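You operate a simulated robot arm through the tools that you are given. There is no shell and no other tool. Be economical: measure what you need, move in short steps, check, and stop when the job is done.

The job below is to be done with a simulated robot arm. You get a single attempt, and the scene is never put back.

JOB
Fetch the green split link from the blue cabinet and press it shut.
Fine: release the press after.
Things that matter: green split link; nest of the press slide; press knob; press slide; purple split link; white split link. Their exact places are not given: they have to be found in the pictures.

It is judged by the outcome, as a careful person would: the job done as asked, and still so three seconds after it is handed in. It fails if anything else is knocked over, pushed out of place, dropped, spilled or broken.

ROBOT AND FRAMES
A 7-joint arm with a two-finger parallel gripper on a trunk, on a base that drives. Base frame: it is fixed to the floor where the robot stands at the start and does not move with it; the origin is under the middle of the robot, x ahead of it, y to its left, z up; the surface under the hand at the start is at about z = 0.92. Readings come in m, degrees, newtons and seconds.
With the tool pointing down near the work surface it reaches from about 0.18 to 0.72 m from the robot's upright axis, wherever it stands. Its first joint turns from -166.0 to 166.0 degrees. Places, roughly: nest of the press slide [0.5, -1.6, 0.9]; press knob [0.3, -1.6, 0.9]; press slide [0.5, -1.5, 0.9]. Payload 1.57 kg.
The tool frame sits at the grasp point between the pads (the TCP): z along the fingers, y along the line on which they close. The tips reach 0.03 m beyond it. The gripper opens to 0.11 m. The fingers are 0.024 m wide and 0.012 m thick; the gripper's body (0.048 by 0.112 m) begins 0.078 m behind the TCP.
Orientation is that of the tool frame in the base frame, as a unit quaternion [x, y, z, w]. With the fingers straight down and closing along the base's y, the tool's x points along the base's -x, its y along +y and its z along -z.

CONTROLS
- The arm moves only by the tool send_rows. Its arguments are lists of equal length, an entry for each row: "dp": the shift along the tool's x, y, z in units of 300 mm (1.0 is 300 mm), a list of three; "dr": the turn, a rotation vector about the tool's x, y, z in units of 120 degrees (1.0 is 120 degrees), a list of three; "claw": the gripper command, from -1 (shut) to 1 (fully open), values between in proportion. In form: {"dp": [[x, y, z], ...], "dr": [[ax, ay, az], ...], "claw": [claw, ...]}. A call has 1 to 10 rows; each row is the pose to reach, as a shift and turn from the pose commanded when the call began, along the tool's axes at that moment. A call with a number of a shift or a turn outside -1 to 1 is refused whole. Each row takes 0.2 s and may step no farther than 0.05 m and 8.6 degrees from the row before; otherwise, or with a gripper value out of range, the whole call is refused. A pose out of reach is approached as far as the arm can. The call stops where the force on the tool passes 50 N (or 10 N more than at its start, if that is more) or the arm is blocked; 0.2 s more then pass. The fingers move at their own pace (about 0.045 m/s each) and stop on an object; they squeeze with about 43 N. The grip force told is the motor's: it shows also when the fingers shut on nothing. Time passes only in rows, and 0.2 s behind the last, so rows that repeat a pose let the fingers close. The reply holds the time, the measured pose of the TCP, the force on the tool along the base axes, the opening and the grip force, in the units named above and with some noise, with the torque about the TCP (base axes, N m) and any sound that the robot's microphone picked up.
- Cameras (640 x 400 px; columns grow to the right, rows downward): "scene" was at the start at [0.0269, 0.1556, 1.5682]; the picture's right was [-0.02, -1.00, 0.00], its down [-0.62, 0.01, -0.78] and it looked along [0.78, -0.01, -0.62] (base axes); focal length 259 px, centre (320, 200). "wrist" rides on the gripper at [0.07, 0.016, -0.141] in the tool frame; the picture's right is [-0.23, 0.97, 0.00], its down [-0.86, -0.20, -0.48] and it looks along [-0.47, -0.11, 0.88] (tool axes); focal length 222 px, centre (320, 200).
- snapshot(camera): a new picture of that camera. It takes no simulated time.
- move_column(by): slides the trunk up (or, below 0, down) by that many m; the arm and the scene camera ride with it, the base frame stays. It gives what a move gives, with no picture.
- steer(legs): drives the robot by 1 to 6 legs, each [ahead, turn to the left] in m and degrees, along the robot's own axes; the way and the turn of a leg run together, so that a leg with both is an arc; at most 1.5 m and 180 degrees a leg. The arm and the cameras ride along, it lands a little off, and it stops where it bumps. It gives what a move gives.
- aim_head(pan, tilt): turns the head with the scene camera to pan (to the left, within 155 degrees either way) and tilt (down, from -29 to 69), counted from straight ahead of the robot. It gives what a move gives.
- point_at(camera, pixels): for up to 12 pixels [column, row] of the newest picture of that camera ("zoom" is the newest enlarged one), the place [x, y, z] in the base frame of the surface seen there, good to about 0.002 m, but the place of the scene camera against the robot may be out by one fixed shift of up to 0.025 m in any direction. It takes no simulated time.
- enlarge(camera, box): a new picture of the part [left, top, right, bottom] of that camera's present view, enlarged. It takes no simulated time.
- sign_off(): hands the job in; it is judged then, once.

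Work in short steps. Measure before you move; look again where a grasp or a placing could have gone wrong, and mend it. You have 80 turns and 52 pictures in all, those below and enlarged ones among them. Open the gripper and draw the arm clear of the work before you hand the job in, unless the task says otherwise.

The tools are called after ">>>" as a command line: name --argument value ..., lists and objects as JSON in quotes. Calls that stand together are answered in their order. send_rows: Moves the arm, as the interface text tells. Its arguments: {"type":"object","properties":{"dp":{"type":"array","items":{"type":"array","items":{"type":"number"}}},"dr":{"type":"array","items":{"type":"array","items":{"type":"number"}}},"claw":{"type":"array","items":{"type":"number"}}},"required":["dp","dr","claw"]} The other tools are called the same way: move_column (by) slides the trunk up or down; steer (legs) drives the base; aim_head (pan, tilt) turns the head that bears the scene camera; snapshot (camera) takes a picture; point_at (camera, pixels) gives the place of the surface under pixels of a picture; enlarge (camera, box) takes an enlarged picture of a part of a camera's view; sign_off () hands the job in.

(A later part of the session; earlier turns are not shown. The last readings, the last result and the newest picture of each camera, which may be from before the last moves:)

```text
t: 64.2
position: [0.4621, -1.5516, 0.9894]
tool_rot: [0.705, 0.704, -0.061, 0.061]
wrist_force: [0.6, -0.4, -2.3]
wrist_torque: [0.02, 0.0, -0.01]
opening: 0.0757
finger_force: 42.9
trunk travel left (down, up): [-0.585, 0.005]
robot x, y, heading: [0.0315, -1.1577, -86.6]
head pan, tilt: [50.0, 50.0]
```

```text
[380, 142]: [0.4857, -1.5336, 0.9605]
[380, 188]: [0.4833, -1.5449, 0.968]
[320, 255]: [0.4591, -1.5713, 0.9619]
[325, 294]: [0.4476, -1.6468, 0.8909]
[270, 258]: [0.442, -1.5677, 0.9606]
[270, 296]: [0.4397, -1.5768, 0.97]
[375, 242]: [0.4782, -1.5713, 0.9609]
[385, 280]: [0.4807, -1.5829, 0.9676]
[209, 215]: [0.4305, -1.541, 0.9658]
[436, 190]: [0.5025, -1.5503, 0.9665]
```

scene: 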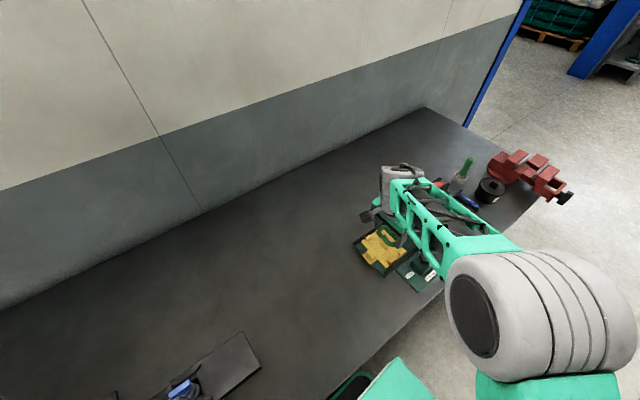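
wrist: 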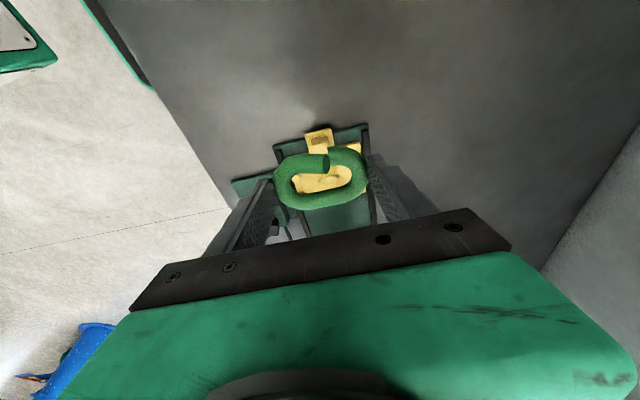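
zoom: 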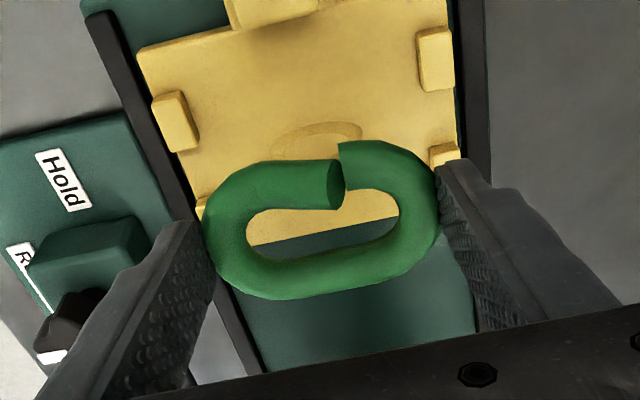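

The held link is about 4° yawed and 3 mm off in y relative to the boss; I correct the yaw and offset and lower to z≈0.957.

>>> send_rows --dp '[[0.012, -0.004, 0.03], [0.02, -0.006, 0.07], [0.028, -0.0067, 0.103], [0.028, -0.0067, 0.103]]' --dr '[[0, 0, -0.015], [0, 0, -0.033], [0, 0, -0.033], [0, 0, -0.033]]' --claw '[-0.4, -0.4, -0.4, -0.4]'

>>> enlarge --camera "wrist" --box '[240, 100, 400, 220]'

```text
t: 65.2
position: [0.4627, -1.5469, 0.958]
tool_rot: [0.681, 0.727, -0.064, 0.059]
wrist_force: [0.3, 0.2, -3.0]
wrist_torque: [0.03, 0.06, -0.02]
opening: 0.0756
finger_force: 42.7
trunk travel left (down, up): [-0.585, 0.005]
robot x, y, heading: [0.0317, -1.158, -86.5]
head pan, tilt: [50.0, 50.0]
```

```text
3.33 times, centred on (320, 160) of wrist
```

zoom: 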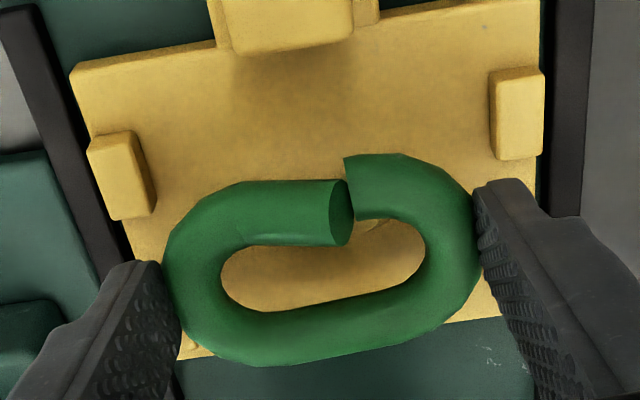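

The link is now parallel to the slide. I measure the offset once more.

>>> point_at --camera "zoom" --pixels '[[400, 158], [395, 215], [320, 303], [325, 350], [325, 356], [168, 265], [472, 225], [370, 225], [330, 285], [222, 262], [425, 240], [380, 222]]'

```text
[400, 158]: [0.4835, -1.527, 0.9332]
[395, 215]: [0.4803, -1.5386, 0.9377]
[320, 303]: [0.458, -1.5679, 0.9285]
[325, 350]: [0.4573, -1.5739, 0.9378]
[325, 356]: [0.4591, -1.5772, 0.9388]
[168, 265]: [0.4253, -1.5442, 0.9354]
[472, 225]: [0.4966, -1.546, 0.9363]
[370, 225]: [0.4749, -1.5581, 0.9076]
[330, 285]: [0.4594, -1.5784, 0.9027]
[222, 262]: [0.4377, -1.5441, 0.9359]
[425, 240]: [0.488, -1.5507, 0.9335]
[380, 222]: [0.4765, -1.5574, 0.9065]
```

By tube centres the link's middle is at y≈-1.5545, matching the boss; x needs +2.5 mm. I lower onto the slide.

>>> send_rows --dp '[[0.003, 0.008, 0.02], [0.006, 0.008, 0.04], [0.009, 0.008, 0.055], [0.011, 0.008, 0.062], [0.012, 0.008, 0.068], [0.012, 0.008, 0.072]]' --dr '[[0, 0, 0], [0, 0, 0], [0, 0, 0], [0, 0, 0], [0, 0, 0], [0, 0, 0]]' --claw '[-0.4, -0.4, -0.4, -0.4, -0.4, -0.4]'

>>> enlarge --camera "wrist" --box '[240, 100, 400, 220]'

```text
t: 66.6
position: [0.4637, -1.5462, 0.942]
tool_rot: [0.682, 0.726, -0.062, 0.064]
wrist_force: [-7.6, 2.3, 35.1]
wrist_torque: [0.39, -1.53, 0.2]
opening: 0.0753
finger_force: 43.2
trunk travel left (down, up): [-0.585, 0.005]
robot x, y, heading: [0.0332, -1.1572, -86.6]
head pan, tilt: [50.0, 50.0]
```

```text
3.33 times, centred on (320, 160) of wrist
```

zoom: 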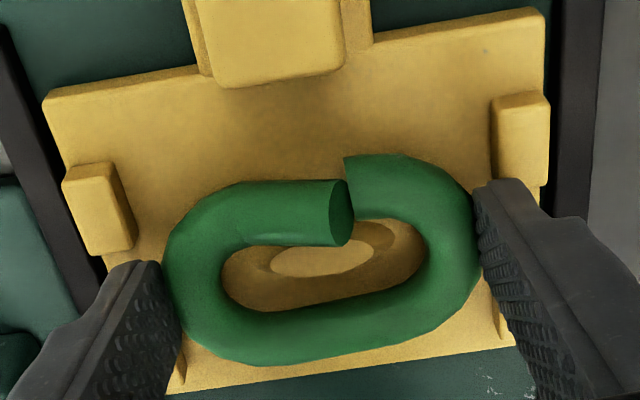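

The hand stopped at 0.942 with the load at the +x finger: its tip rests on the near right post (about 4 mm short of the surface), while the boss is inside the link's hole. I relieve the force and release gently so the link drops the last few mm over the boss.

>>> send_rows --dp '[[-0.003, 0, -0.019], [-0.003, 0, -0.019], [-0.003, 0, -0.019], [-0.003, 0, -0.019], [-0.003, 0, -0.019]]' --dr '[[0, 0, 0], [0, 0, 0], [0, 0, 0], [0, 0, 0], [0, 0, 0]]' --claw '[-0.4, 0.4, 0.5, 0.55, 0.6]'

>>> enlarge --camera "wrist" --box '[240, 100, 400, 220]'

```text
t: 67.8
position: [0.4602, -1.5462, 0.9423]
tool_rot: [0.681, 0.727, -0.064, 0.059]
wrist_force: [-8.0, -3.7, 14.1]
wrist_torque: [0.02, -0.42, -0.11]
opening: 0.0809
finger_force: 0.1
trunk travel left (down, up): [-0.585, 0.005]
robot x, y, heading: [0.0329, -1.159, -86.4]
head pan, tilt: [50.0, 50.0]
```

```text
3.33 times, centred on (320, 160) of wrist
```

zoom: 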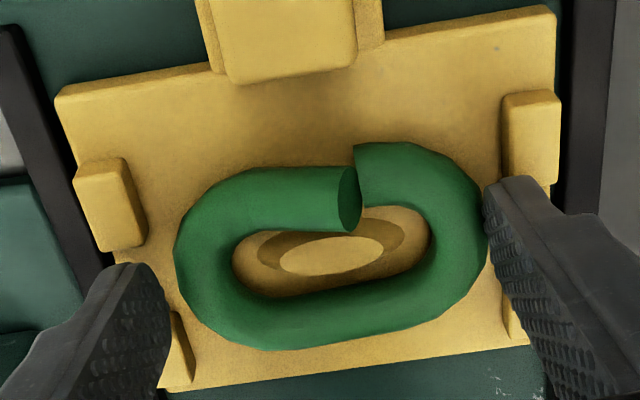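

The link has dropped around the boss. I lift the hand straight back along its axis.

>>> send_rows --dp '[[0, 0.003, -0.015], [0, 0.004, -0.04], [0, 0.004, -0.1], [0, 0.004, -0.2], [0, 0.004, -0.3], [0, 0.004, -0.3]]' --dr '[[0, 0, 0], [0, 0, 0], [0, 0, 0], [0, 0, 0], [0, 0, 0], [0, 0, 0]]' --claw '[0.6, 0.6, 0.6, 0.6, 0.6, 0.6]'

>>> enlarge --camera "wrist" --box '[200, 60, 440, 240]'

```text
t: 69.2
position: [0.4645, -1.5294, 1.031]
tool_rot: [0.681, 0.727, -0.064, 0.059]
wrist_force: [0.5, -0.1, 0.8]
wrist_torque: [-0.01, -0.01, -0.01]
opening: 0.0881
finger_force: 0.1
trunk travel left (down, up): [-0.585, 0.005]
robot x, y, heading: [0.0342, -1.1545, -86.6]
head pan, tilt: [50.0, 50.0]
```

```text
2.22 times, centred on (320, 150) of wrist
```

zoom: 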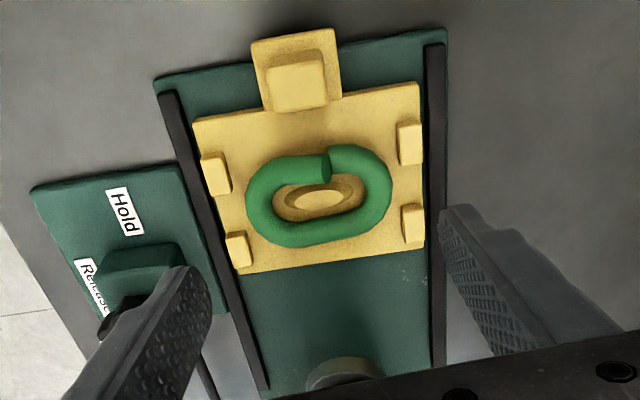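

The link sits well in the nest. I measure the ram, link, handle face and slide to plan the push.

>>> point_at --camera "zoom" --pixels '[[340, 372], [310, 378], [370, 368], [318, 198], [320, 228], [310, 160], [295, 88], [293, 42], [270, 100], [325, 90], [250, 270], [400, 250]]'

```text
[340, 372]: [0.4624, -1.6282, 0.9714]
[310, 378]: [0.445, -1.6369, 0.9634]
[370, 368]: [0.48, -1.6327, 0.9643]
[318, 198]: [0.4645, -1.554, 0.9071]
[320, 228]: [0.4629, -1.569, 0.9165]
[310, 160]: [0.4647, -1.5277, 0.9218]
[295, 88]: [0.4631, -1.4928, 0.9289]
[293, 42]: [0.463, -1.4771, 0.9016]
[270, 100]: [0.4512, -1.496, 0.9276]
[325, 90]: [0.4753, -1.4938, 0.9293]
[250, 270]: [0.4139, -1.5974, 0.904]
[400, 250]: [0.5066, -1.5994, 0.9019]
```

Everything measured: the handle's outer face is near y=-1.482. I move out to +y, close the fingers, lean the tool to 20°, and square the yaw.

>>> send_rows --dp '[[0.08, 0.005, -0.014], [0.16, 0.01, -0.028], [0.24, 0.015, -0.042], [0.312, 0.02, -0.0545], [0.312, 0.02, -0.0545], [0.312, 0.02, -0.0545]]' --dr '[[0, -0.02, 0.01], [0, -0.04, 0.02], [0, -0.06, 0.033], [0, -0.083, 0.033], [0, -0.083, 0.033], [0, -0.083, 0.033]]' --claw '[0.3, 0, -0.5, -1, -1, -1]'

```text
t: 70.6
position: [0.4612, -1.4349, 1.0303]
tool_rot: [0.697, 0.696, -0.12, 0.125]
wrist_force: [-0.2, 0.0, 0.1]
wrist_torque: [0.01, 0.02, 0.0]
opening: 0.0002
finger_force: 16.8
trunk travel left (down, up): [-0.585, 0.005]
robot x, y, heading: [0.0353, -1.1585, -86.7]
head pan, tilt: [50.0, 50.0]
```

Fingers shut, leaned 20°. I lower beside the handle to (0.463,-1.445,0.941) and check.

>>> send_rows --dp '[[0.02, 0.003, 0.1], [0.05, 0.005, 0.2], [0.07, 0.007, 0.29], [0.07, 0.007, 0.29]]' --dr '[[0, 0, 0], [0, 0, 0], [0, 0, 0], [0, 0, 0]]' --claw '[-1, -1, -1, -1]'

>>> snapshot --camera "wrist"

```text
t: 71.6
position: [0.4667, -1.4448, 0.94]
tool_rot: [0.698, 0.695, -0.12, 0.124]
wrist_force: [-0.1, -0.1, -0.1]
wrist_torque: [0.02, 0.02, 0.0]
opening: 0.0
finger_force: 21.5
trunk travel left (down, up): [-0.585, 0.005]
robot x, y, heading: [0.0348, -1.1588, -86.5]
head pan, tilt: [50.0, 50.0]
```

```text
14 pictures are left
```

wrist: 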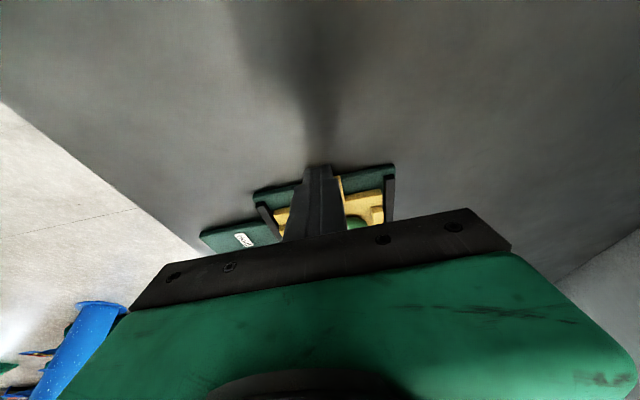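

In position. I push toward -y in small steps, first 0.06 m.

>>> send_rows --dp '[[-0.031, -0.005, 0.0114], [-0.063, -0.01, 0.0228], [-0.094, -0.01, 0.0342], [-0.125, -0.01, 0.0456], [-0.157, -0.01, 0.057], [-0.188, -0.01, 0.0684]]' --dr '[[0, 0, 0], [0, 0, 0], [0, 0, 0], [0, 0, 0], [0, 0, 0], [0, 0, 0]]' --claw '[-1, -1, -1, -1, -1, -1]'

>>> snapshot --camera "scene"

```text
t: 73.0
position: [0.4636, -1.5069, 0.9429]
tool_rot: [0.698, 0.695, -0.12, 0.124]
wrist_force: [-0.4, 0.9, 1.0]
wrist_torque: [0.03, -0.03, -0.02]
opening: 0.0003
finger_force: 21.8
trunk travel left (down, up): [-0.585, 0.005]
robot x, y, heading: [0.0289, -1.1554, -86.5]
head pan, tilt: [50.0, 50.0]
```

```text
13 pictures are left
```

scene: 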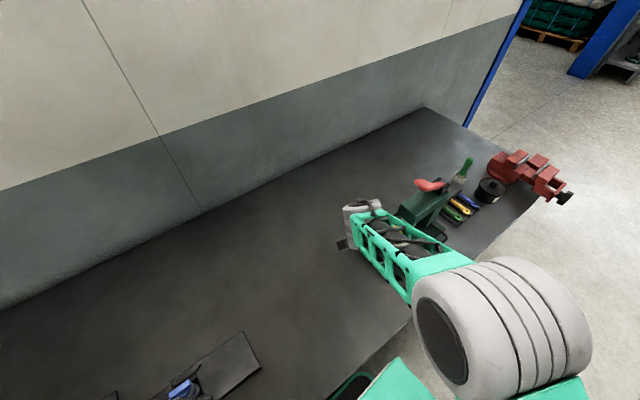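

Little resistance and the wrist is well clear of the lever. I keep pushing, more slowly, until it stops.

>>> send_rows --dp '[[-0.031, 0, 0.0114], [-0.063, 0, 0.0228], [-0.094, 0, 0.0342], [-0.11, 0, 0.04], [-0.125, 0, 0.0456], [-0.14, 0, 0.051]]' --dr '[[0, 0, 0], [0, 0, 0], [0, 0, 0], [0, 0, 0], [0, 0, 0], [0, 0, 0]]' --claw '[-1, -1, -1, -1, -1, -1]'

>>> enlarge --camera "wrist" --box '[200, 120, 440, 270]'

```text
t: 74.4
position: [0.4609, -1.55, 0.9417]
tool_rot: [0.697, 0.696, -0.12, 0.125]
wrist_force: [0.7, 0.2, 0.6]
wrist_torque: [0.0, 0.03, -0.03]
opening: 0.0001
finger_force: 21.5
trunk travel left (down, up): [-0.585, 0.005]
robot x, y, heading: [0.0325, -1.1555, -86.8]
head pan, tilt: [50.0, 50.0]
```

```text
2.67 times, centred on (320, 195) of wrist
```

zoom: 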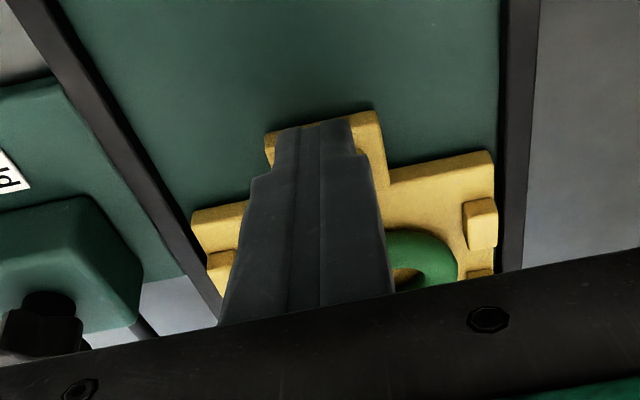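

The slide is moving with the finger and the link is still in place. I measure how far it has gone.

>>> point_at --camera "zoom" --pixels '[[480, 210], [440, 175], [360, 118], [420, 238]]'

>>> send_rows --dp '[[-0.008, 0, 0.003], [-0.016, 0, 0.006], [-0.024, 0, 0.009], [-0.032, 0, 0.0116], [-0.04, 0, 0.0145], [-0.05, 0, 0.018]]' --dr '[[0, 0, 0], [0, 0, 0], [0, 0, 0], [0, 0, 0], [0, 0, 0], [0, 0, 0]]' --claw '[-1, -1, -1, -1, -1, -1]'

```text
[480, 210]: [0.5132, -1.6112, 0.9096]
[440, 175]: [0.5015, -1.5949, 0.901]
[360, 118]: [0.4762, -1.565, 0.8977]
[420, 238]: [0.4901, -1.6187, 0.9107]
```

```text
t: 75.8
position: [0.4642, -1.5562, 0.9395]
tool_rot: [0.693, 0.701, -0.117, 0.118]
wrist_force: [-1.2, 19.6, 7.1]
wrist_torque: [0.36, 0.19, -0.02]
opening: 0.0002
finger_force: 20.8
trunk travel left (down, up): [-0.585, 0.005]
robot x, y, heading: [0.0318, -1.1573, -85.9]
head pan, tilt: [50.0, 50.0]
stopped in row 6: the force on the tool passed its limit at 54 N (the readings are from after the stop); the commanded pose is now the measured one
```

The slide hit its stop (54 N). I back off and rise, then look.

>>> send_rows --dp '[[0.06, 0, -0.022], [0.12, 0, -0.045], [0.12, 0, -0.15], [0.08, 0, -0.27], [0.05, 0, -0.36], [0.05, 0, -0.36]]' --dr '[[0, 0, 0], [0, 0, 0], [0, 0, 0], [0, 0, 0], [0, 0, 0], [0, 0, 0]]' --claw '[-1, -1, -1, -1, -1, -1]'

>>> snapshot --camera "wrist"

```text
t: 77.2
position: [0.4634, -1.5084, 1.0353]
tool_rot: [0.695, 0.699, -0.119, 0.119]
wrist_force: [0.8, 0.0, 0.6]
wrist_torque: [0.0, -0.04, -0.01]
opening: 0.0001
finger_force: 21.1
trunk travel left (down, up): [-0.585, 0.005]
robot x, y, heading: [0.0339, -1.1593, -86.2]
head pan, tilt: [50.0, 50.0]
```

```text
11 pictures are left
```

wrist: 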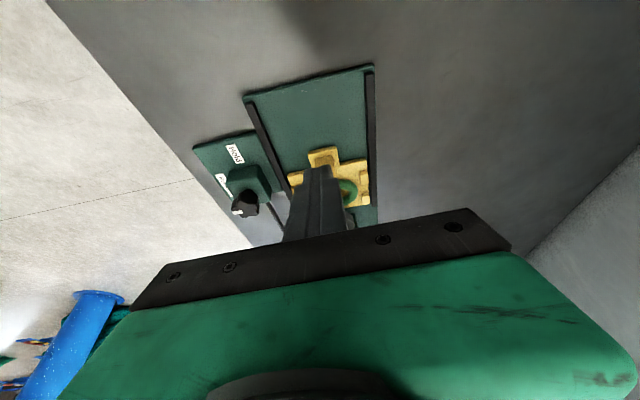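

The slide is fully in with the link under the ram. Now the knob near (245,205): I bring the tool back to vertical, then will turn it 90° so that the knob can be turned from Release (-x) to Hold (+y) with the camera side away from the press.

>>> send_rows --dp '[[-0.03, 0, -0.03], [-0.05, 0, -0.05], [-0.07, 0, -0.07], [-0.07, 0, -0.1], [-0.07, 0, -0.1]]' --dr '[[0, 0.06, 0], [0, 0.12, 0], [0, 0.165, 0], [0, 0.165, 0], [0, 0.165, 0]]' --claw '[-1, -0.5, 0, 0.3, 0.3]'

```text
t: 78.4
position: [0.4635, -1.5197, 1.0718]
tool_rot: [0.705, 0.709, 0.003, -0.003]
wrist_force: [-0.2, -0.3, 0.3]
wrist_torque: [0.0, 0.02, 0.0]
opening: 0.0715
finger_force: 0.2
trunk travel left (down, up): [-0.585, 0.005]
robot x, y, heading: [0.0339, -1.157, -86.4]
head pan, tilt: [50.0, 50.0]
```

I turn the hand 84° counter-clockwise (from above) while moving over the knob.

>>> send_rows --dp '[[-0.0, -0.05, 0], [-0.02, -0.1, 0], [-0.04, -0.15, 0], [-0.06, -0.2, 0], [-0.08, -0.25, 0], [-0.1, -0.3, 0], [-0.13, -0.34, 0], [-0.15, -0.37, 0], [-0.17, -0.387, 0], [-0.183, -0.387, 0]]' --dr '[[0, 0, -0.07], [0, 0, -0.14], [0, 0, -0.21], [0, 0, -0.28], [0, 0, -0.35], [0, 0, -0.42], [0, 0, -0.49], [0, 0, -0.56], [0, 0, -0.63], [0, 0, -0.7]]' --claw '[0.3, 0.3, 0.3, 0.3, 0.3, 0.3, 0.3, 0.3, 0.3, 0.3]'

>>> enlarge --camera "wrist" --box '[200, 80, 440, 240]'

```text
t: 80.6
position: [0.3487, -1.5754, 1.0721]
tool_rot: [0.047, 0.999, 0.005, 0.001]
wrist_force: [-0.3, 0.9, -0.3]
wrist_torque: [0.0, -0.01, 0.0]
opening: 0.0716
finger_force: 0.0
trunk travel left (down, up): [-0.585, 0.005]
robot x, y, heading: [0.029, -1.1543, -86.4]
head pan, tilt: [50.0, 50.0]
```

```text
2.50 times, centred on (320, 160) of wrist
```

zoom: 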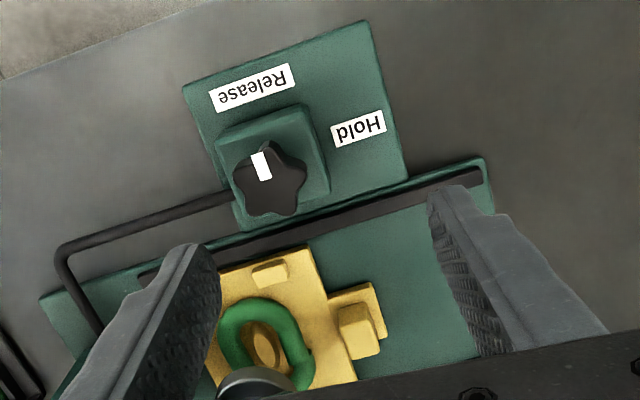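

Clear view: the knob mark points to "Release", the Hold label is a quarter turn clockwise. I measure the knob.

>>> point_at --camera "zoom" --pixels '[[270, 182], [262, 155], [264, 177], [236, 180], [305, 178], [270, 214], [250, 88], [358, 127], [300, 155], [240, 205]]'

```text
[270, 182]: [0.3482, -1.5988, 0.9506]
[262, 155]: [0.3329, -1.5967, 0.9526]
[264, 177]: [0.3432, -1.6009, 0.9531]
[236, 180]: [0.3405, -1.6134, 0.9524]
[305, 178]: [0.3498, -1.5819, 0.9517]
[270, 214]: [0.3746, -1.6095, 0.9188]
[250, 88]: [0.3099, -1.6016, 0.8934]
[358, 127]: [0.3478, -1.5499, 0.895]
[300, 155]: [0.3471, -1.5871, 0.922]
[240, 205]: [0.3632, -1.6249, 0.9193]
```

Knob centre is about (0.348,-1.5995), top 0.951. I descend with the fingers around it to TCP 0.962, then grip.

>>> send_rows --dp '[[-0.003, -0.08, 0.08], [-0.005, -0.08, 0.18], [-0.005, -0.08, 0.27], [-0.005, -0.08, 0.33], [-0.005, -0.08, 0.367], [-0.005, -0.08, 0.367]]' --dr '[[0, 0, 0], [0, 0, 0], [0, 0, 0], [0, 0, 0], [0, 0, 0], [0, 0, 0]]' --claw '[0.2, 0, 0, 0, 0, 0]'

>>> enlarge --camera "wrist" --box '[220, 100, 420, 240]'

```text
t: 82.0
position: [0.3481, -1.5994, 0.9591]
tool_rot: [0.048, 0.999, 0.005, 0.0]
wrist_force: [-0.5, -0.3, 0.8]
wrist_torque: [-0.02, -0.05, 0.0]
opening: 0.055
finger_force: 0.0
trunk travel left (down, up): [-0.585, 0.005]
robot x, y, heading: [0.0335, -1.1554, -86.4]
head pan, tilt: [50.0, 50.0]
```

```text
2.86 times, centred on (320, 170) of wrist
```

zoom: 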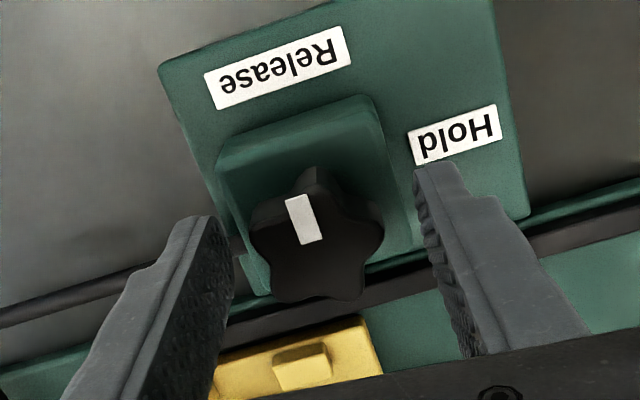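

The knob is between the pads. I close and start turning clockwise (toward Hold).

>>> send_rows --dp '[[0, 0, 0], [0, 0, 0], [0, 0, 0], [0, 0, 0]]' --dr '[[0, 0, 0], [0, 0, 0], [0, 0, 0], [0, 0, 0]]' --claw '[-0.6, -0.6, -0.6, -0.6]'

>>> send_rows --dp '[[0, 0, 0], [0, 0, 0], [0, 0, 0], [0, 0, 0], [0, 0, 0], [0, 0, 0]]' --dr '[[0, 0, 0.06], [0, 0, 0.12], [0, 0, 0.18], [0, 0, 0.24], [0, 0, 0.3], [0, 0, 0.36]]' --claw '[-0.6, -0.6, -0.6, -0.6, -0.6, -0.6]'

>>> enlarge --camera "wrist" --box '[220, 100, 420, 240]'

```text
t: 83.0
position: [0.3475, -1.6006, 0.9611]
tool_rot: [0.048, 0.999, 0.004, 0.0]
wrist_force: [-0.6, -8.0, -1.4]
wrist_torque: [-0.64, -0.07, -0.02]
opening: 0.035
finger_force: 39.2
trunk travel left (down, up): [-0.585, 0.005]
robot x, y, heading: [0.0299, -1.1589, -86.4]
head pan, tilt: [50.0, 50.0]
```

```text
t: 84.4
position: [0.3478, -1.6, 0.9611]
tool_rot: [0.415, 0.91, 0.004, -0.001]
wrist_force: [2.2, -7.7, -0.3]
wrist_torque: [-0.96, -0.6, -0.03]
opening: 0.0348
finger_force: 42.0
trunk travel left (down, up): [-0.585, 0.005]
robot x, y, heading: [0.0325, -1.1523, -86.2]
head pan, tilt: [50.0, 50.0]
```

```text
2.86 times, centred on (320, 170) of wrist
```

zoom: 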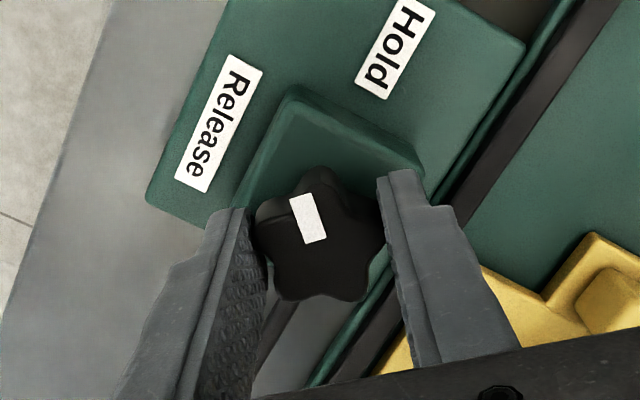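

The knob turns with the hand (mark now halfway between the labels). I turn on toward Hold by another ~47°.

>>> send_rows --dp '[[0, 0, 0], [0, 0, 0], [0, 0, 0], [0, 0, 0], [0, 0, 0], [0, 0, 0], [0, 0, 0]]' --dr '[[0, 0, 0.06], [0, 0, 0.12], [0, 0, 0.18], [0, 0, 0.24], [0, 0, 0.3], [0, 0, 0.36], [0, 0, 0.39]]' --claw '[-0.6, -0.6, -0.6, -0.6, -0.6, -0.6, -0.6]'

>>> snapshot --camera "wrist"

```text
t: 86.0
position: [0.3498, -1.6004, 0.9606]
tool_rot: [0.741, 0.671, 0.002, -0.002]
wrist_force: [12.9, -7.5, 1.5]
wrist_torque: [-0.29, -0.53, 0.07]
opening: 0.035
finger_force: 42.2
trunk travel left (down, up): [-0.585, 0.005]
robot x, y, heading: [0.0292, -1.1603, -86.3]
head pan, tilt: [50.0, 50.0]
```

```text
7 pictures are left
```

wrist: 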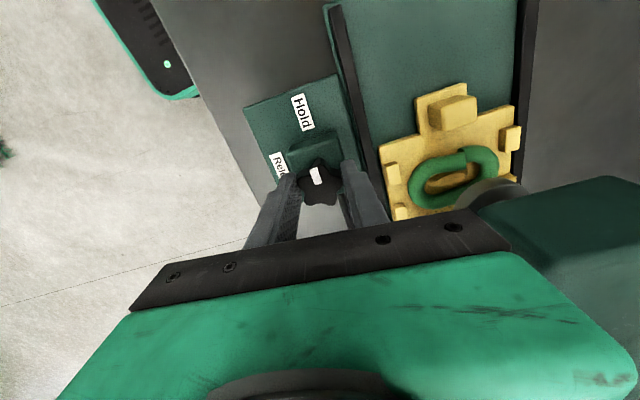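

The mark points to Hold. I look closely at the link and ram to see whether it has been pressed.

>>> enlarge --camera "wrist" --box '[370, 70, 530, 220]'

>>> point_at --camera "wrist" --pixels '[[490, 193], [455, 160], [452, 193], [453, 112], [415, 193], [505, 135], [475, 196]]'

```text
2.67 times, centred on (450, 145) of wrist
```

zoom: 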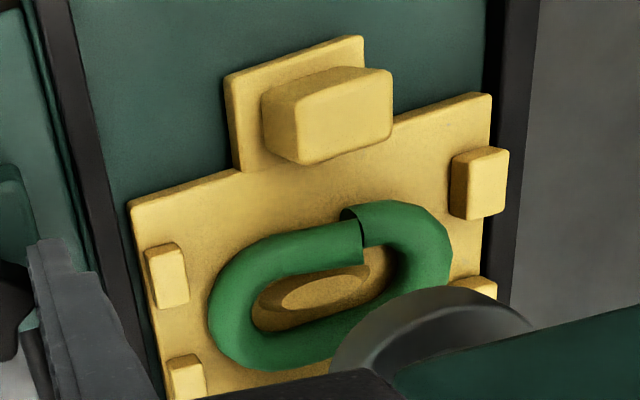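

```text
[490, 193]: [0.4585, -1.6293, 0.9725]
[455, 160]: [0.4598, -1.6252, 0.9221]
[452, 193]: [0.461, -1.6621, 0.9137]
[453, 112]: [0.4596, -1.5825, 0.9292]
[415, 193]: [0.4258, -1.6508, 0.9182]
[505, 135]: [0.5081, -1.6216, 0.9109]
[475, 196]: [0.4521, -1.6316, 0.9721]
```

The slide is home and the link lies under the ram, but the ram is still up. I wait a moment while turning a few degrees further, to feel for the knob's stop.

>>> send_rows --dp '[[0, 0, 0], [0, 0, 0], [0, 0, 0], [0, 0, 0], [0, 0, 0], [0, 0, 0], [0, 0, 0]]' --dr '[[0, 0, 0.02], [0, 0, 0.04], [0, 0, 0.06], [0, 0, 0.08], [0, 0, 0.08], [0, 0, 0.08], [0, 0, 0.08]]' --claw '[-0.6, -0.6, -0.6, -0.6, -0.6, -0.6, -0.6]'

>>> point_at --camera "wrist" --pixels '[[490, 193], [475, 196]]'

```text
t: 87.6
position: [0.3504, -1.598, 0.96]
tool_rot: [0.794, 0.608, 0.002, -0.003]
wrist_force: [27.2, 13.7, 2.3]
wrist_torque: [0.43, -0.5, 0.86]
opening: 0.0347
finger_force: 42.0
trunk travel left (down, up): [-0.585, 0.005]
robot x, y, heading: [0.0341, -1.1559, -86.2]
head pan, tilt: [50.0, 50.0]
```

```text
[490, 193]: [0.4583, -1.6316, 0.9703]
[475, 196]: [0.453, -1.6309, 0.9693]
```

Torque rose to 0.86 Nm: the knob is at its stop. I ease back a little and look at the ram again.

>>> send_rows --dp '[[0, 0, 0], [0, 0, 0], [0, 0, 0], [0, 0, 0]]' --dr '[[0, 0, -0.03], [0, 0, -0.06], [0, 0, -0.06], [0, 0, -0.06]]' --claw '[-0.6, -0.6, -0.6, -0.6]'

>>> enlarge --camera "wrist" --box '[280, 70, 540, 230]'

```text
t: 88.6
position: [0.3505, -1.5968, 0.96]
tool_rot: [0.753, 0.658, 0.003, -0.004]
wrist_force: [24.0, 16.1, -0.9]
wrist_torque: [0.26, -0.55, 0.08]
opening: 0.0347
finger_force: 41.7
trunk travel left (down, up): [-0.585, 0.005]
robot x, y, heading: [0.0354, -1.1569, -86.2]
head pan, tilt: [50.0, 50.0]
```

```text
2.46 times, centred on (410, 150) of wrist
```

zoom: 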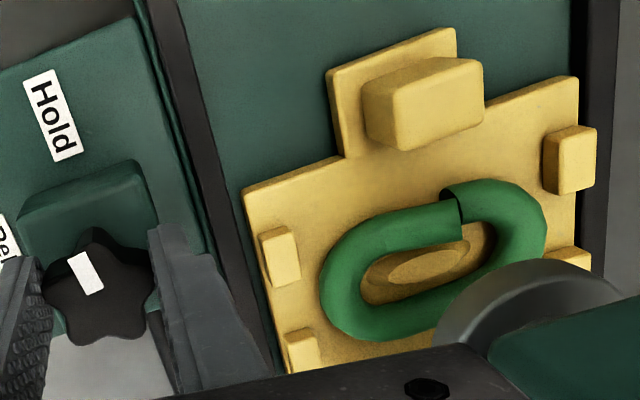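

The ram is still up. I check the mark's true direction on the knob and the slide's and ram's places in 3D.

>>> point_at --camera "zoom" --pixels '[[76, 258], [97, 289], [52, 115], [90, 240], [145, 270], [55, 310], [130, 330], [425, 268], [545, 285], [440, 335], [620, 290], [262, 190]]'

```text
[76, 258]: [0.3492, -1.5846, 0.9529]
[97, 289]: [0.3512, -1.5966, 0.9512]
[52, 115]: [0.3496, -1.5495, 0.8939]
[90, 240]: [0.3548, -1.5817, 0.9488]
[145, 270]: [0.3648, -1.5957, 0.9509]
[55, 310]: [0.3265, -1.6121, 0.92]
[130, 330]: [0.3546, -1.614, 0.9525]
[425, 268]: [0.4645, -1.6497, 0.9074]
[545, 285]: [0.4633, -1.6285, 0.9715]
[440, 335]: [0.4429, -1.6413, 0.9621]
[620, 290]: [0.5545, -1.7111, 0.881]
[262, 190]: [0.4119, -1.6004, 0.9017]
```

The mark is at Hold, but the nest (y≈-1.648) is about 6 mm short of the ram's centre (y≈-1.6535), so the slide is probably not quite home. I turn the knob back to Release and will push the slide again.

>>> send_rows --dp '[[0, 0, 0], [0, 0, 0], [0, 0, 0], [0, 0, 0], [0, 0, 0], [0, 0, 0], [0, 0, 0], [0, 0, 0], [0, 0, 0], [0, 0, 0]]' --dr '[[0, 0, -0.07], [0, 0, -0.14], [0, 0, -0.21], [0, 0, -0.28], [0, 0, -0.35], [0, 0, -0.42], [0, 0, -0.49], [0, 0, -0.56], [0, 0, -0.63], [0, 0, -0.69]]' --claw '[-0.6, -0.6, -0.6, -0.6, -0.6, -0.6, -0.6, -0.6, -0.6, -0.6]'

>>> send_rows --dp '[[0, 0, 0], [0, 0, 0], [0, 0, 0]]' --dr '[[0, 0, -0.04], [0, 0, -0.08], [0, 0, -0.1]]' --claw '[-0.6, -0.6, -0.6]'

```text
t: 90.8
position: [0.3458, -1.6005, 0.9599]
tool_rot: [0.132, 0.991, 0.003, 0.0]
wrist_force: [-11.8, -1.9, -7.4]
wrist_torque: [-0.33, 1.44, 0.01]
opening: 0.0346
finger_force: 42.2
trunk travel left (down, up): [-0.585, 0.005]
robot x, y, heading: [0.0303, -1.1621, -86.4]
head pan, tilt: [50.0, 50.0]
```

```text
t: 91.6
position: [0.3499, -1.6011, 0.9617]
tool_rot: [0.026, 1.0, 0.002, 0.002]
wrist_force: [-2.6, -6.7, -2.8]
wrist_torque: [-0.46, -0.03, -0.12]
opening: 0.0349
finger_force: 20.0
trunk travel left (down, up): [-0.585, 0.005]
robot x, y, heading: [0.0353, -1.157, -86.5]
head pan, tilt: [50.0, 50.0]
```

Now I open, rise, and swing the hand back to the pushing orientation.

>>> send_rows --dp '[[0, 0, 0], [0, 0, 0], [0, 0, -0.1], [0, 0.05, -0.22], [0, 0.1, -0.33], [0, 0.15, -0.38]]' --dr '[[0, 0, 0], [0, 0, 0], [0, 0, 0], [0, 0, 0], [0, 0, 0], [0, 0, 0]]' --claw '[-0.1, -0.1, -0.1, -0.1, -0.1, -0.1]'

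>>> send_rows --dp '[[-0.02, 0.1, 0], [-0.06, 0.18, 0], [-0.1, 0.24, 0], [-0.14, 0.3, 0], [-0.18, 0.35, 0], [-0.22, 0.35, 0], [-0.26, 0.35, 0], [-0.3, 0.35, 0], [-0.34, 0.35, 0], [-0.38, 0.35, 0]]' --dr '[[0, 0, 0.07], [0, 0, 0.14], [0, 0, 0.21], [0, 0, 0.28], [0, 0, 0.35], [0, 0, 0.42], [0, 0, 0.49], [0, 0, 0.56], [0, 0, 0.63], [0, 0, 0.7]]' --claw '[-0.1, -0.3, -0.6, -1, -1, -1, -1, -1, -1, -1]'

>>> snapshot --camera "wrist"

```text
t: 93.0
position: [0.3492, -1.5553, 1.0755]
tool_rot: [0.027, 1.0, 0.004, 0.0]
wrist_force: [0.2, 0.7, 0.3]
wrist_torque: [-0.01, -0.02, 0.01]
opening: 0.0493
finger_force: 0.0
trunk travel left (down, up): [-0.585, 0.005]
robot x, y, heading: [0.0337, -1.157, -86.5]
head pan, tilt: [50.0, 50.0]
```

```text
t: 95.2
position: [0.4696, -1.457, 1.0755]
tool_rot: [0.69, 0.724, 0.003, -0.003]
wrist_force: [0.5, -0.7, 0.5]
wrist_torque: [0.03, -0.01, -0.01]
opening: 0.0
finger_force: 21.3
trunk travel left (down, up): [-0.585, 0.005]
robot x, y, heading: [0.0324, -1.1568, -86.2]
head pan, tilt: [50.0, 50.0]
```

```text
4 pictures are left
```

wrist: 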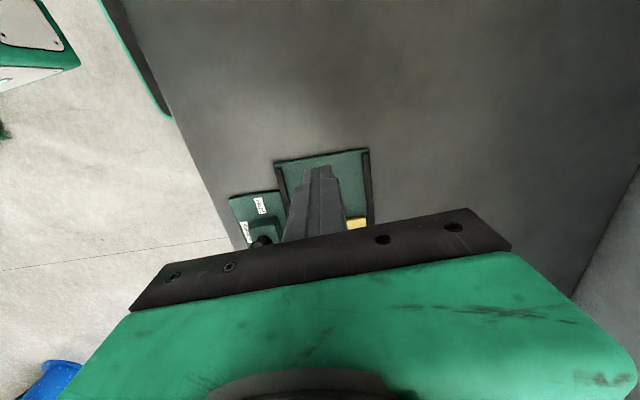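

I lean the tool 20° again and lower behind the handle (its face is now near y≈-1.575), at (0.4635,-1.525,0.941).

>>> send_rows --dp '[[-0.03, -0.01, 0.05], [-0.07, -0.02, 0.14], [-0.11, -0.031, 0.23], [-0.15, -0.031, 0.32], [-0.19, -0.031, 0.4], [-0.226, -0.031, 0.448], [-0.226, -0.031, 0.448]]' --dr '[[0, -0.055, 0.01], [0, -0.11, 0.02], [0, -0.165, 0.02], [0, -0.165, 0.02], [0, -0.165, 0.02], [0, -0.165, 0.02], [0, -0.165, 0.02]]' --claw '[-1, -1, -1, -1, -1, -1, -1]'

>>> send_rows --dp '[[-0.03, 0, 0.011], [-0.06, 0, 0.022], [-0.07, 0, 0.0255], [-0.08, 0, 0.029], [-0.088, 0, 0.032], [-0.094, 0, 0.034], [-0.1, 0, 0.0364], [-0.106, 0, 0.0386]]' --dr '[[0, 0, 0], [0, 0, 0], [0, 0, 0], [0, 0, 0], [0, 0, 0], [0, 0, 0], [0, 0, 0], [0, 0, 0]]' --claw '[-1, -1, -1, -1, -1, -1, -1, -1]'

```text
t: 96.8
position: [0.4637, -1.5226, 0.9411]
tool_rot: [0.695, 0.7, -0.115, 0.121]
wrist_force: [-0.6, -0.2, 0.3]
wrist_torque: [0.0, 0.0, 0.0]
opening: 0.0002
finger_force: 21.1
trunk travel left (down, up): [-0.585, 0.005]
robot x, y, heading: [0.0301, -1.1551, -86.5]
head pan, tilt: [50.0, 50.0]
```

```text
t: 98.6
position: [0.4631, -1.5573, 0.9403]
tool_rot: [0.694, 0.7, -0.116, 0.121]
wrist_force: [-0.5, 4.8, 0.8]
wrist_torque: [0.11, 0.02, -0.02]
opening: 0.0001
finger_force: 21.5
trunk travel left (down, up): [-0.585, 0.005]
robot x, y, heading: [0.0361, -1.157, -86.3]
head pan, tilt: [50.0, 50.0]
```

Light contact (5 N). I push on in 1.5 mm steps.

>>> send_rows --dp '[[-0.005, 0, 0.0018], [-0.01, 0, 0.0036], [-0.015, 0, 0.0054], [-0.02, 0, 0.0073], [-0.02, 0, 0.0073]]' --dr '[[0, 0, 0], [0, 0, 0], [0, 0, 0], [0, 0, 0], [0, 0, 0]]' --claw '[-1, -1, -1, -1, -1]'

```text
t: 100.0
position: [0.4634, -1.5566, 0.9398]
tool_rot: [0.692, 0.704, -0.113, 0.119]
wrist_force: [0.1, 18.3, 7.1]
wrist_torque: [0.3, -0.18, -0.03]
opening: 0.0003
finger_force: 21.2
trunk travel left (down, up): [-0.585, 0.005]
robot x, y, heading: [0.0308, -1.1559, -86.2]
head pan, tilt: [50.0, 50.0]
stopped in row 5: the force on the tool passed its limit at 50 N (the readings are from after the stop); the commanded pose is now the measured one
```

Hard stop at the same place, so the slide is home. I back off, rise and open the fingers to inspect the split side of the link from the +y side — it may already be shut.

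>>> send_rows --dp '[[0.06, 0, -0.022], [0.09, 0, -0.034], [0.08, 0, -0.12], [0.05, 0, -0.22], [0.0, 0, -0.33], [0.0, 0, -0.33], [0.0, 0, -0.33]]' --dr '[[0, 0, 0], [0, 0, 0], [0, 0, 0], [0, 0, 0], [0, 0.04, 0], [0, 0.083, 0], [0, 0.083, 0]]' --claw '[-1, -1, -0.5, 0, 0.5, 1, 1]'

>>> enlarge --camera "wrist" --box '[220, 110, 420, 240]'

```text
t: 101.6
position: [0.4637, -1.5285, 1.0319]
tool_rot: [0.7, 0.71, -0.053, 0.057]
wrist_force: [-0.2, 0.5, 0.2]
wrist_torque: [-0.03, 0.03, 0.01]
opening: 0.0979
finger_force: 0.0
trunk travel left (down, up): [-0.585, 0.005]
robot x, y, heading: [0.0312, -1.1524, -86.2]
head pan, tilt: [50.0, 50.0]
```

```text
3.08 times, centred on (320, 175) of wrist
```

zoom: 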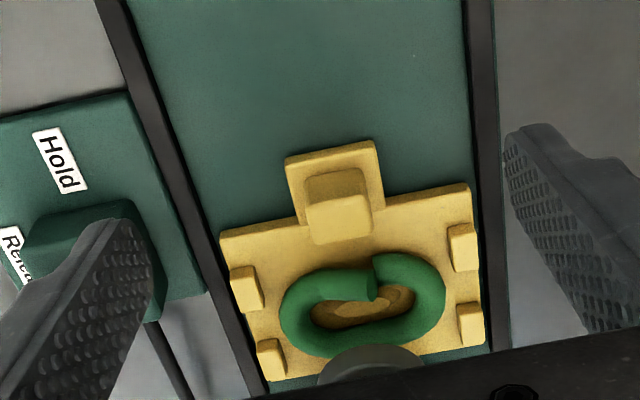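

The gap is still there, so the ram must be brought down by the red lever on top, with the knob only holding/releasing it. I close the fingers, straighten the tool and rise to z≈1.22 before going over the lever paddle.

>>> send_rows --dp '[[0.0, 0, -0.13], [-0.01, 0, -0.26], [-0.015, 0, -0.39], [-0.02, 0, -0.51], [-0.03, 0, -0.636], [-0.03, 0, -0.636]]' --dr '[[0, 0, 0], [0, 0.03, 0], [0, 0.06, 0], [0, 0.077, 0], [0, 0.077, 0], [0, 0.077, 0]]' --claw '[0, -0.5, -1, -1, -1, -1]'

>>> snapshot --camera "scene"

```text
t: 103.0
position: [0.4623, -1.508, 1.2223]
tool_rot: [0.702, 0.712, 0.003, 0.0]
wrist_force: [-0.1, -0.2, 0.2]
wrist_torque: [-0.02, 0.02, -0.04]
opening: 0.0
finger_force: 12.3
trunk travel left (down, up): [-0.585, 0.005]
robot x, y, heading: [0.0351, -1.1568, -86.0]
head pan, tilt: [50.0, 50.0]
```

```text
2 pictures are left
```

scene: 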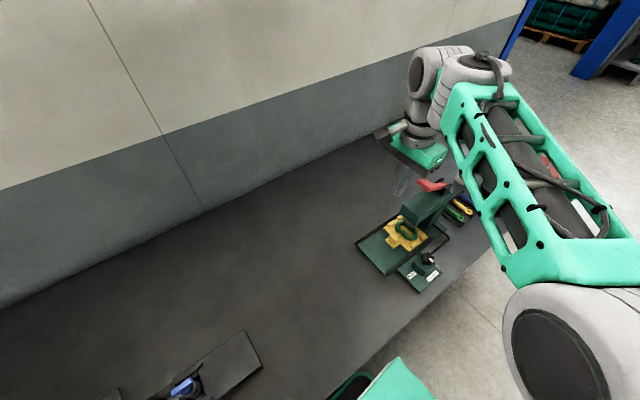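

The lever paddle is visible near (432,185). I measure it and the ram from this view.

>>> point_at --camera "scene" --pixels '[[428, 183], [435, 187], [442, 185], [447, 183], [422, 182], [405, 205], [410, 238], [392, 237], [415, 215], [428, 258]]'

```text
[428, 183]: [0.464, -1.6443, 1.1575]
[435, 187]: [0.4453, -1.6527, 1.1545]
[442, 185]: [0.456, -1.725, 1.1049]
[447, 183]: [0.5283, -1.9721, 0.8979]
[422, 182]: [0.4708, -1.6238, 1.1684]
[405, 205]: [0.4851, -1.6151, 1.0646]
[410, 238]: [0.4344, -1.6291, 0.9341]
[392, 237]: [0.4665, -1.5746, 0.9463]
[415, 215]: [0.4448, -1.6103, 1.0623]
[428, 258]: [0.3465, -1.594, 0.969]
```

The paddle spans y≈-1.62…-1.655, true top z≈1.145. I go over it at y≈-1.634, then press down slowly.

>>> send_rows --dp '[[-0.14, 0.005, 0], [-0.28, 0.008, 0], [-0.42, 0.01, 0], [-0.42, 0.01, 0.06], [-0.42, 0.01, 0.1], [-0.42, 0.01, 0.13], [-0.42, 0.01, 0.15], [-0.42, 0.01, 0.17]]' --dr '[[0, 0, 0], [0, 0, 0], [0, 0, 0], [0, 0, 0], [0, 0, 0], [0, 0, 0], [0, 0, 0], [0, 0, 0]]' --claw '[-1, -1, -1, -1, -1, -1, -1, -1]'

```text
t: 104.8
position: [0.4669, -1.6322, 1.1709]
tool_rot: [0.701, 0.713, 0.004, 0.001]
wrist_force: [1.2, 5.1, 5.1]
wrist_torque: [0.2, -0.02, -0.05]
opening: 0.0
finger_force: 21.1
out of reach, approached as far as the arm can: row 2
trunk travel left (down, up): [-0.585, 0.005]
robot x, y, heading: [0.032, -1.1549, -86.1]
head pan, tilt: [50.0, 50.0]
```

Contact with the paddle at 5 N. I press on down in small steps.

>>> send_rows --dp '[[0, 0, 0.01], [0, 0, 0.025], [0, 0, 0.04], [0, 0, 0.055], [0, 0, 0.07], [0, 0, 0.085], [0, 0, 0.1]]' --dr '[[0, 0, 0], [0, 0, 0], [0, 0, 0], [0, 0, 0], [0, 0, 0], [0, 0, 0], [0, 0, 0]]' --claw '[-1, -1, -1, -1, -1, -1, -1]'

```text
t: 106.4
position: [0.4669, -1.6331, 1.1402]
tool_rot: [0.702, 0.712, 0.004, 0.0]
wrist_force: [-1.0, 0.9, 4.0]
wrist_torque: [0.09, -0.02, 0.05]
opening: 0.0001
finger_force: 20.6
trunk travel left (down, up): [-0.585, 0.005]
robot x, y, heading: [0.0301, -1.1537, -85.7]
head pan, tilt: [50.0, 50.0]
```

The lever moves down with 4 N. I continue pressing until it stops.

>>> send_rows --dp '[[0, 0, 0.015], [0, 0, 0.03], [0, 0, 0.045], [0, 0, 0.06], [0, 0, 0.075], [0, 0, 0.09], [0, 0, 0.105], [0, 0, 0.12]]' --dr '[[0, 0, 0], [0, 0, 0], [0, 0, 0], [0, 0, 0], [0, 0, 0], [0, 0, 0], [0, 0, 0], [0, 0, 0]]' --claw '[-1, -1, -1, -1, -1, -1, -1, -1]'

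```text
t: 108.2
position: [0.4684, -1.6318, 1.1164]
tool_rot: [0.703, 0.711, 0.006, 0.012]
wrist_force: [-8.4, 6.1, 17.2]
wrist_torque: [0.39, 0.31, 0.11]
opening: 0.0
finger_force: 21.6
trunk travel left (down, up): [-0.585, 0.005]
robot x, y, heading: [0.0347, -1.1546, -86.5]
head pan, tilt: [50.0, 50.0]
stopped in row 8: the force on the tool passed its limit at 52 N (the readings are from after the stop); the commanded pose is now the measured one
```

The lever met firm resistance (52 N). I press once more, slowly, and hold there briefly.

>>> send_rows --dp '[[0, 0, 0.005], [0, 0, 0.01], [0, 0, 0.013], [0, 0, 0.016], [0, 0, 0.016], [0, 0, 0.016]]' --dr '[[0, 0, 0], [0, 0, 0], [0, 0, 0], [0, 0, 0], [0, 0, 0], [0, 0, 0]]' --claw '[-1, -1, -1, -1, -1, -1]'

```text
t: 109.3
position: [0.4692, -1.6336, 1.1168]
tool_rot: [0.702, 0.712, 0.006, 0.016]
wrist_force: [-6.5, 4.3, 16.7]
wrist_torque: [0.26, 0.32, 0.04]
opening: 0.0
finger_force: 21.2
trunk travel left (down, up): [-0.585, 0.005]
robot x, y, heading: [0.0359, -1.1584, -86.2]
head pan, tilt: [50.0, 50.0]
stopped in row 5: the force on the tool passed its limit at 50 N (the readings are from after the stop); the commanded pose is now the measured one
```

The lever is bottomed. I rise gently, then back away, to see whether it springs back and how the link is.

>>> send_rows --dp '[[0, 0, -0.06], [0, 0, -0.14], [0, 0, -0.24], [0, 0, -0.34], [0.14, 0, -0.36], [0.28, 0, -0.36], [0.4, 0, -0.36], [0.4, 0, -0.36]]' --dr '[[0, 0, 0], [0, 0, 0], [0, 0, 0], [0, 0, 0], [0, 0, 0], [0, 0, 0], [0, 0, 0], [0, 0, 0]]' --claw '[-1, -1, -1, -1, -1, -1, -1, -1]'

>>> enlarge --camera "scene" --box '[350, 160, 470, 300]'

```text
t: 111.2
position: [0.4668, -1.5125, 1.2184]
tool_rot: [0.702, 0.712, 0.005, 0.012]
wrist_force: [0.9, -0.3, -1.4]
wrist_torque: [-0.03, -0.01, 0.0]
opening: 0.0
finger_force: 21.6
trunk travel left (down, up): [-0.585, 0.005]
robot x, y, heading: [0.032, -1.1592, -86.3]
head pan, tilt: [50.0, 50.0]
```

```text
2.86 times, centred on (410, 230) of scene
```

zoom: 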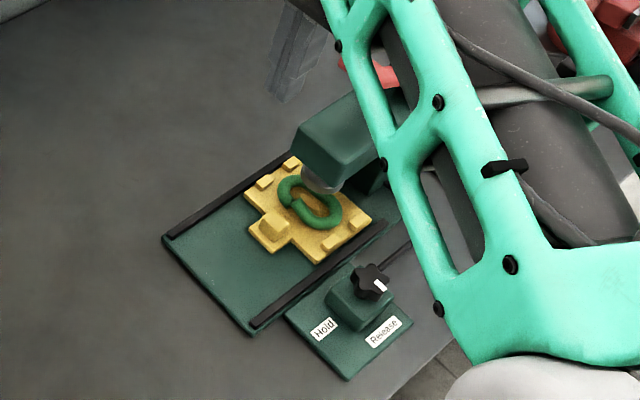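

>>> point_at --camera "zoom" --pixels '[[372, 70], [388, 78], [350, 62], [318, 180], [325, 188], [290, 196], [297, 206], [302, 212], [310, 218], [283, 185], [330, 218], [270, 225]]'

```text
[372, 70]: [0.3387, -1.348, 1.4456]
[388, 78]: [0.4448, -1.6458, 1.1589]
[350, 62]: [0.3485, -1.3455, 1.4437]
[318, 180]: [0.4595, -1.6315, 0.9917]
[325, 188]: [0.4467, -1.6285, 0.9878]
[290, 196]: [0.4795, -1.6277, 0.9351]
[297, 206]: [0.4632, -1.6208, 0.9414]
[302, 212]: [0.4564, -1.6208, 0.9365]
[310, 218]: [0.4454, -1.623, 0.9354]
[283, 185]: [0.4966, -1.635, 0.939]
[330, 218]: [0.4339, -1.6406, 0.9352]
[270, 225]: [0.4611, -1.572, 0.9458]
```

The lever and ram sprang back up. To judge the split without spending the last picture, I sample heights along the split side of the link.

>>> point_at --camera "zoom" --pixels '[[286, 188], [289, 192], [292, 196], [295, 200], [298, 204], [301, 208], [304, 212], [307, 215], [311, 218], [293, 204], [290, 200], [299, 211]]'

```text
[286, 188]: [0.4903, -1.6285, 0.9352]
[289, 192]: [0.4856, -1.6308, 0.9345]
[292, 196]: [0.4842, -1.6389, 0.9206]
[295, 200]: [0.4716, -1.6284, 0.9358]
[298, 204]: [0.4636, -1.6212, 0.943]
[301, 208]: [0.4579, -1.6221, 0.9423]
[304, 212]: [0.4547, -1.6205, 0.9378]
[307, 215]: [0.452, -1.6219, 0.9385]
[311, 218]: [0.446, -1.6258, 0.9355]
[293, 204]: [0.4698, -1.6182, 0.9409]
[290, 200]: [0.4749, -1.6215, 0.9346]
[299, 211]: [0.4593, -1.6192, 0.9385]
```

The tongue still stands about 7 mm high, so that stroke did nothing: with the valve knob on "Release" the pump lever has no effect. So: knob to Hold, pump the lever, then Release. I swing the hand back over the knob.

>>> send_rows --dp '[[-0.02, -0.04, 0.048], [-0.04, -0.08, 0.096], [-0.06, -0.12, 0.144], [-0.08, -0.16, 0.192], [-0.1, -0.2, 0.24], [-0.12, -0.24, 0.288], [-0.14, -0.28, 0.336], [-0.16, -0.32, 0.384], [-0.18, -0.36, 0.432], [-0.2, -0.393, 0.483]]' --dr '[[0, 0, -0.07], [0, 0, -0.14], [0, 0, -0.21], [0, 0, -0.28], [0, 0, -0.35], [0, 0, -0.42], [0, 0, -0.49], [0, 0, -0.56], [0, 0, -0.63], [0, 0, -0.7]]' --claw '[-1, -1, -0.8, -0.6, -0.4, -0.2, 0, 0, 0, 0]'

```text
t: 113.3
position: [0.3565, -1.5824, 1.0986]
tool_rot: [0.044, 0.999, -0.004, 0.001]
wrist_force: [-0.1, -0.2, 0.1]
wrist_torque: [0.02, 0.02, -0.01]
opening: 0.0549
finger_force: 0.0
out of reach, approached as far as the arm can: row 8, 9, 10
trunk travel left (down, up): [-0.585, 0.005]
robot x, y, heading: [0.0335, -1.1566, -86.1]
head pan, tilt: [50.0, 50.0]
```

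The arm lagged a bit; I let it settle and read the pose.

>>> send_rows --dp '[[0, 0, 0], [0, 0, 0]]' --dr '[[0, 0, 0], [0, 0, 0]]' --claw '[0, 0]'

```text
t: 114.0
position: [0.3569, -1.5818, 1.0987]
tool_rot: [0.045, 0.999, -0.005, 0.002]
wrist_force: [0.3, 1.2, 0.5]
wrist_torque: [-0.01, -0.02, 0.0]
opening: 0.0548
finger_force: 0.1
trunk travel left (down, up): [-0.585, 0.005]
robot x, y, heading: [0.0348, -1.1529, -86.2]
head pan, tilt: [50.0, 50.0]
```

I move to a hover just over the knob.

>>> send_rows --dp '[[0.012, -0.03, 0.09], [0.024, -0.061, 0.18], [0.024, -0.061, 0.27], [0.024, -0.061, 0.363], [0.024, -0.061, 0.363]]' --dr '[[0, 0, 0], [0, 0, 0], [0, 0, 0], [0, 0, 0], [0, 0, 0]]' --claw '[0, 0, 0, 0, 0]'

```text
t: 115.2
position: [0.3506, -1.5987, 0.9899]
tool_rot: [0.045, 0.999, -0.005, 0.012]
wrist_force: [-0.4, -0.8, -0.4]
wrist_torque: [-0.03, 0.0, 0.0]
opening: 0.055
finger_force: 0.0
out of reach, approached as far as the arm can: row 1
trunk travel left (down, up): [-0.585, 0.005]
robot x, y, heading: [0.0308, -1.16, -86.2]
head pan, tilt: [50.0, 50.0]
```

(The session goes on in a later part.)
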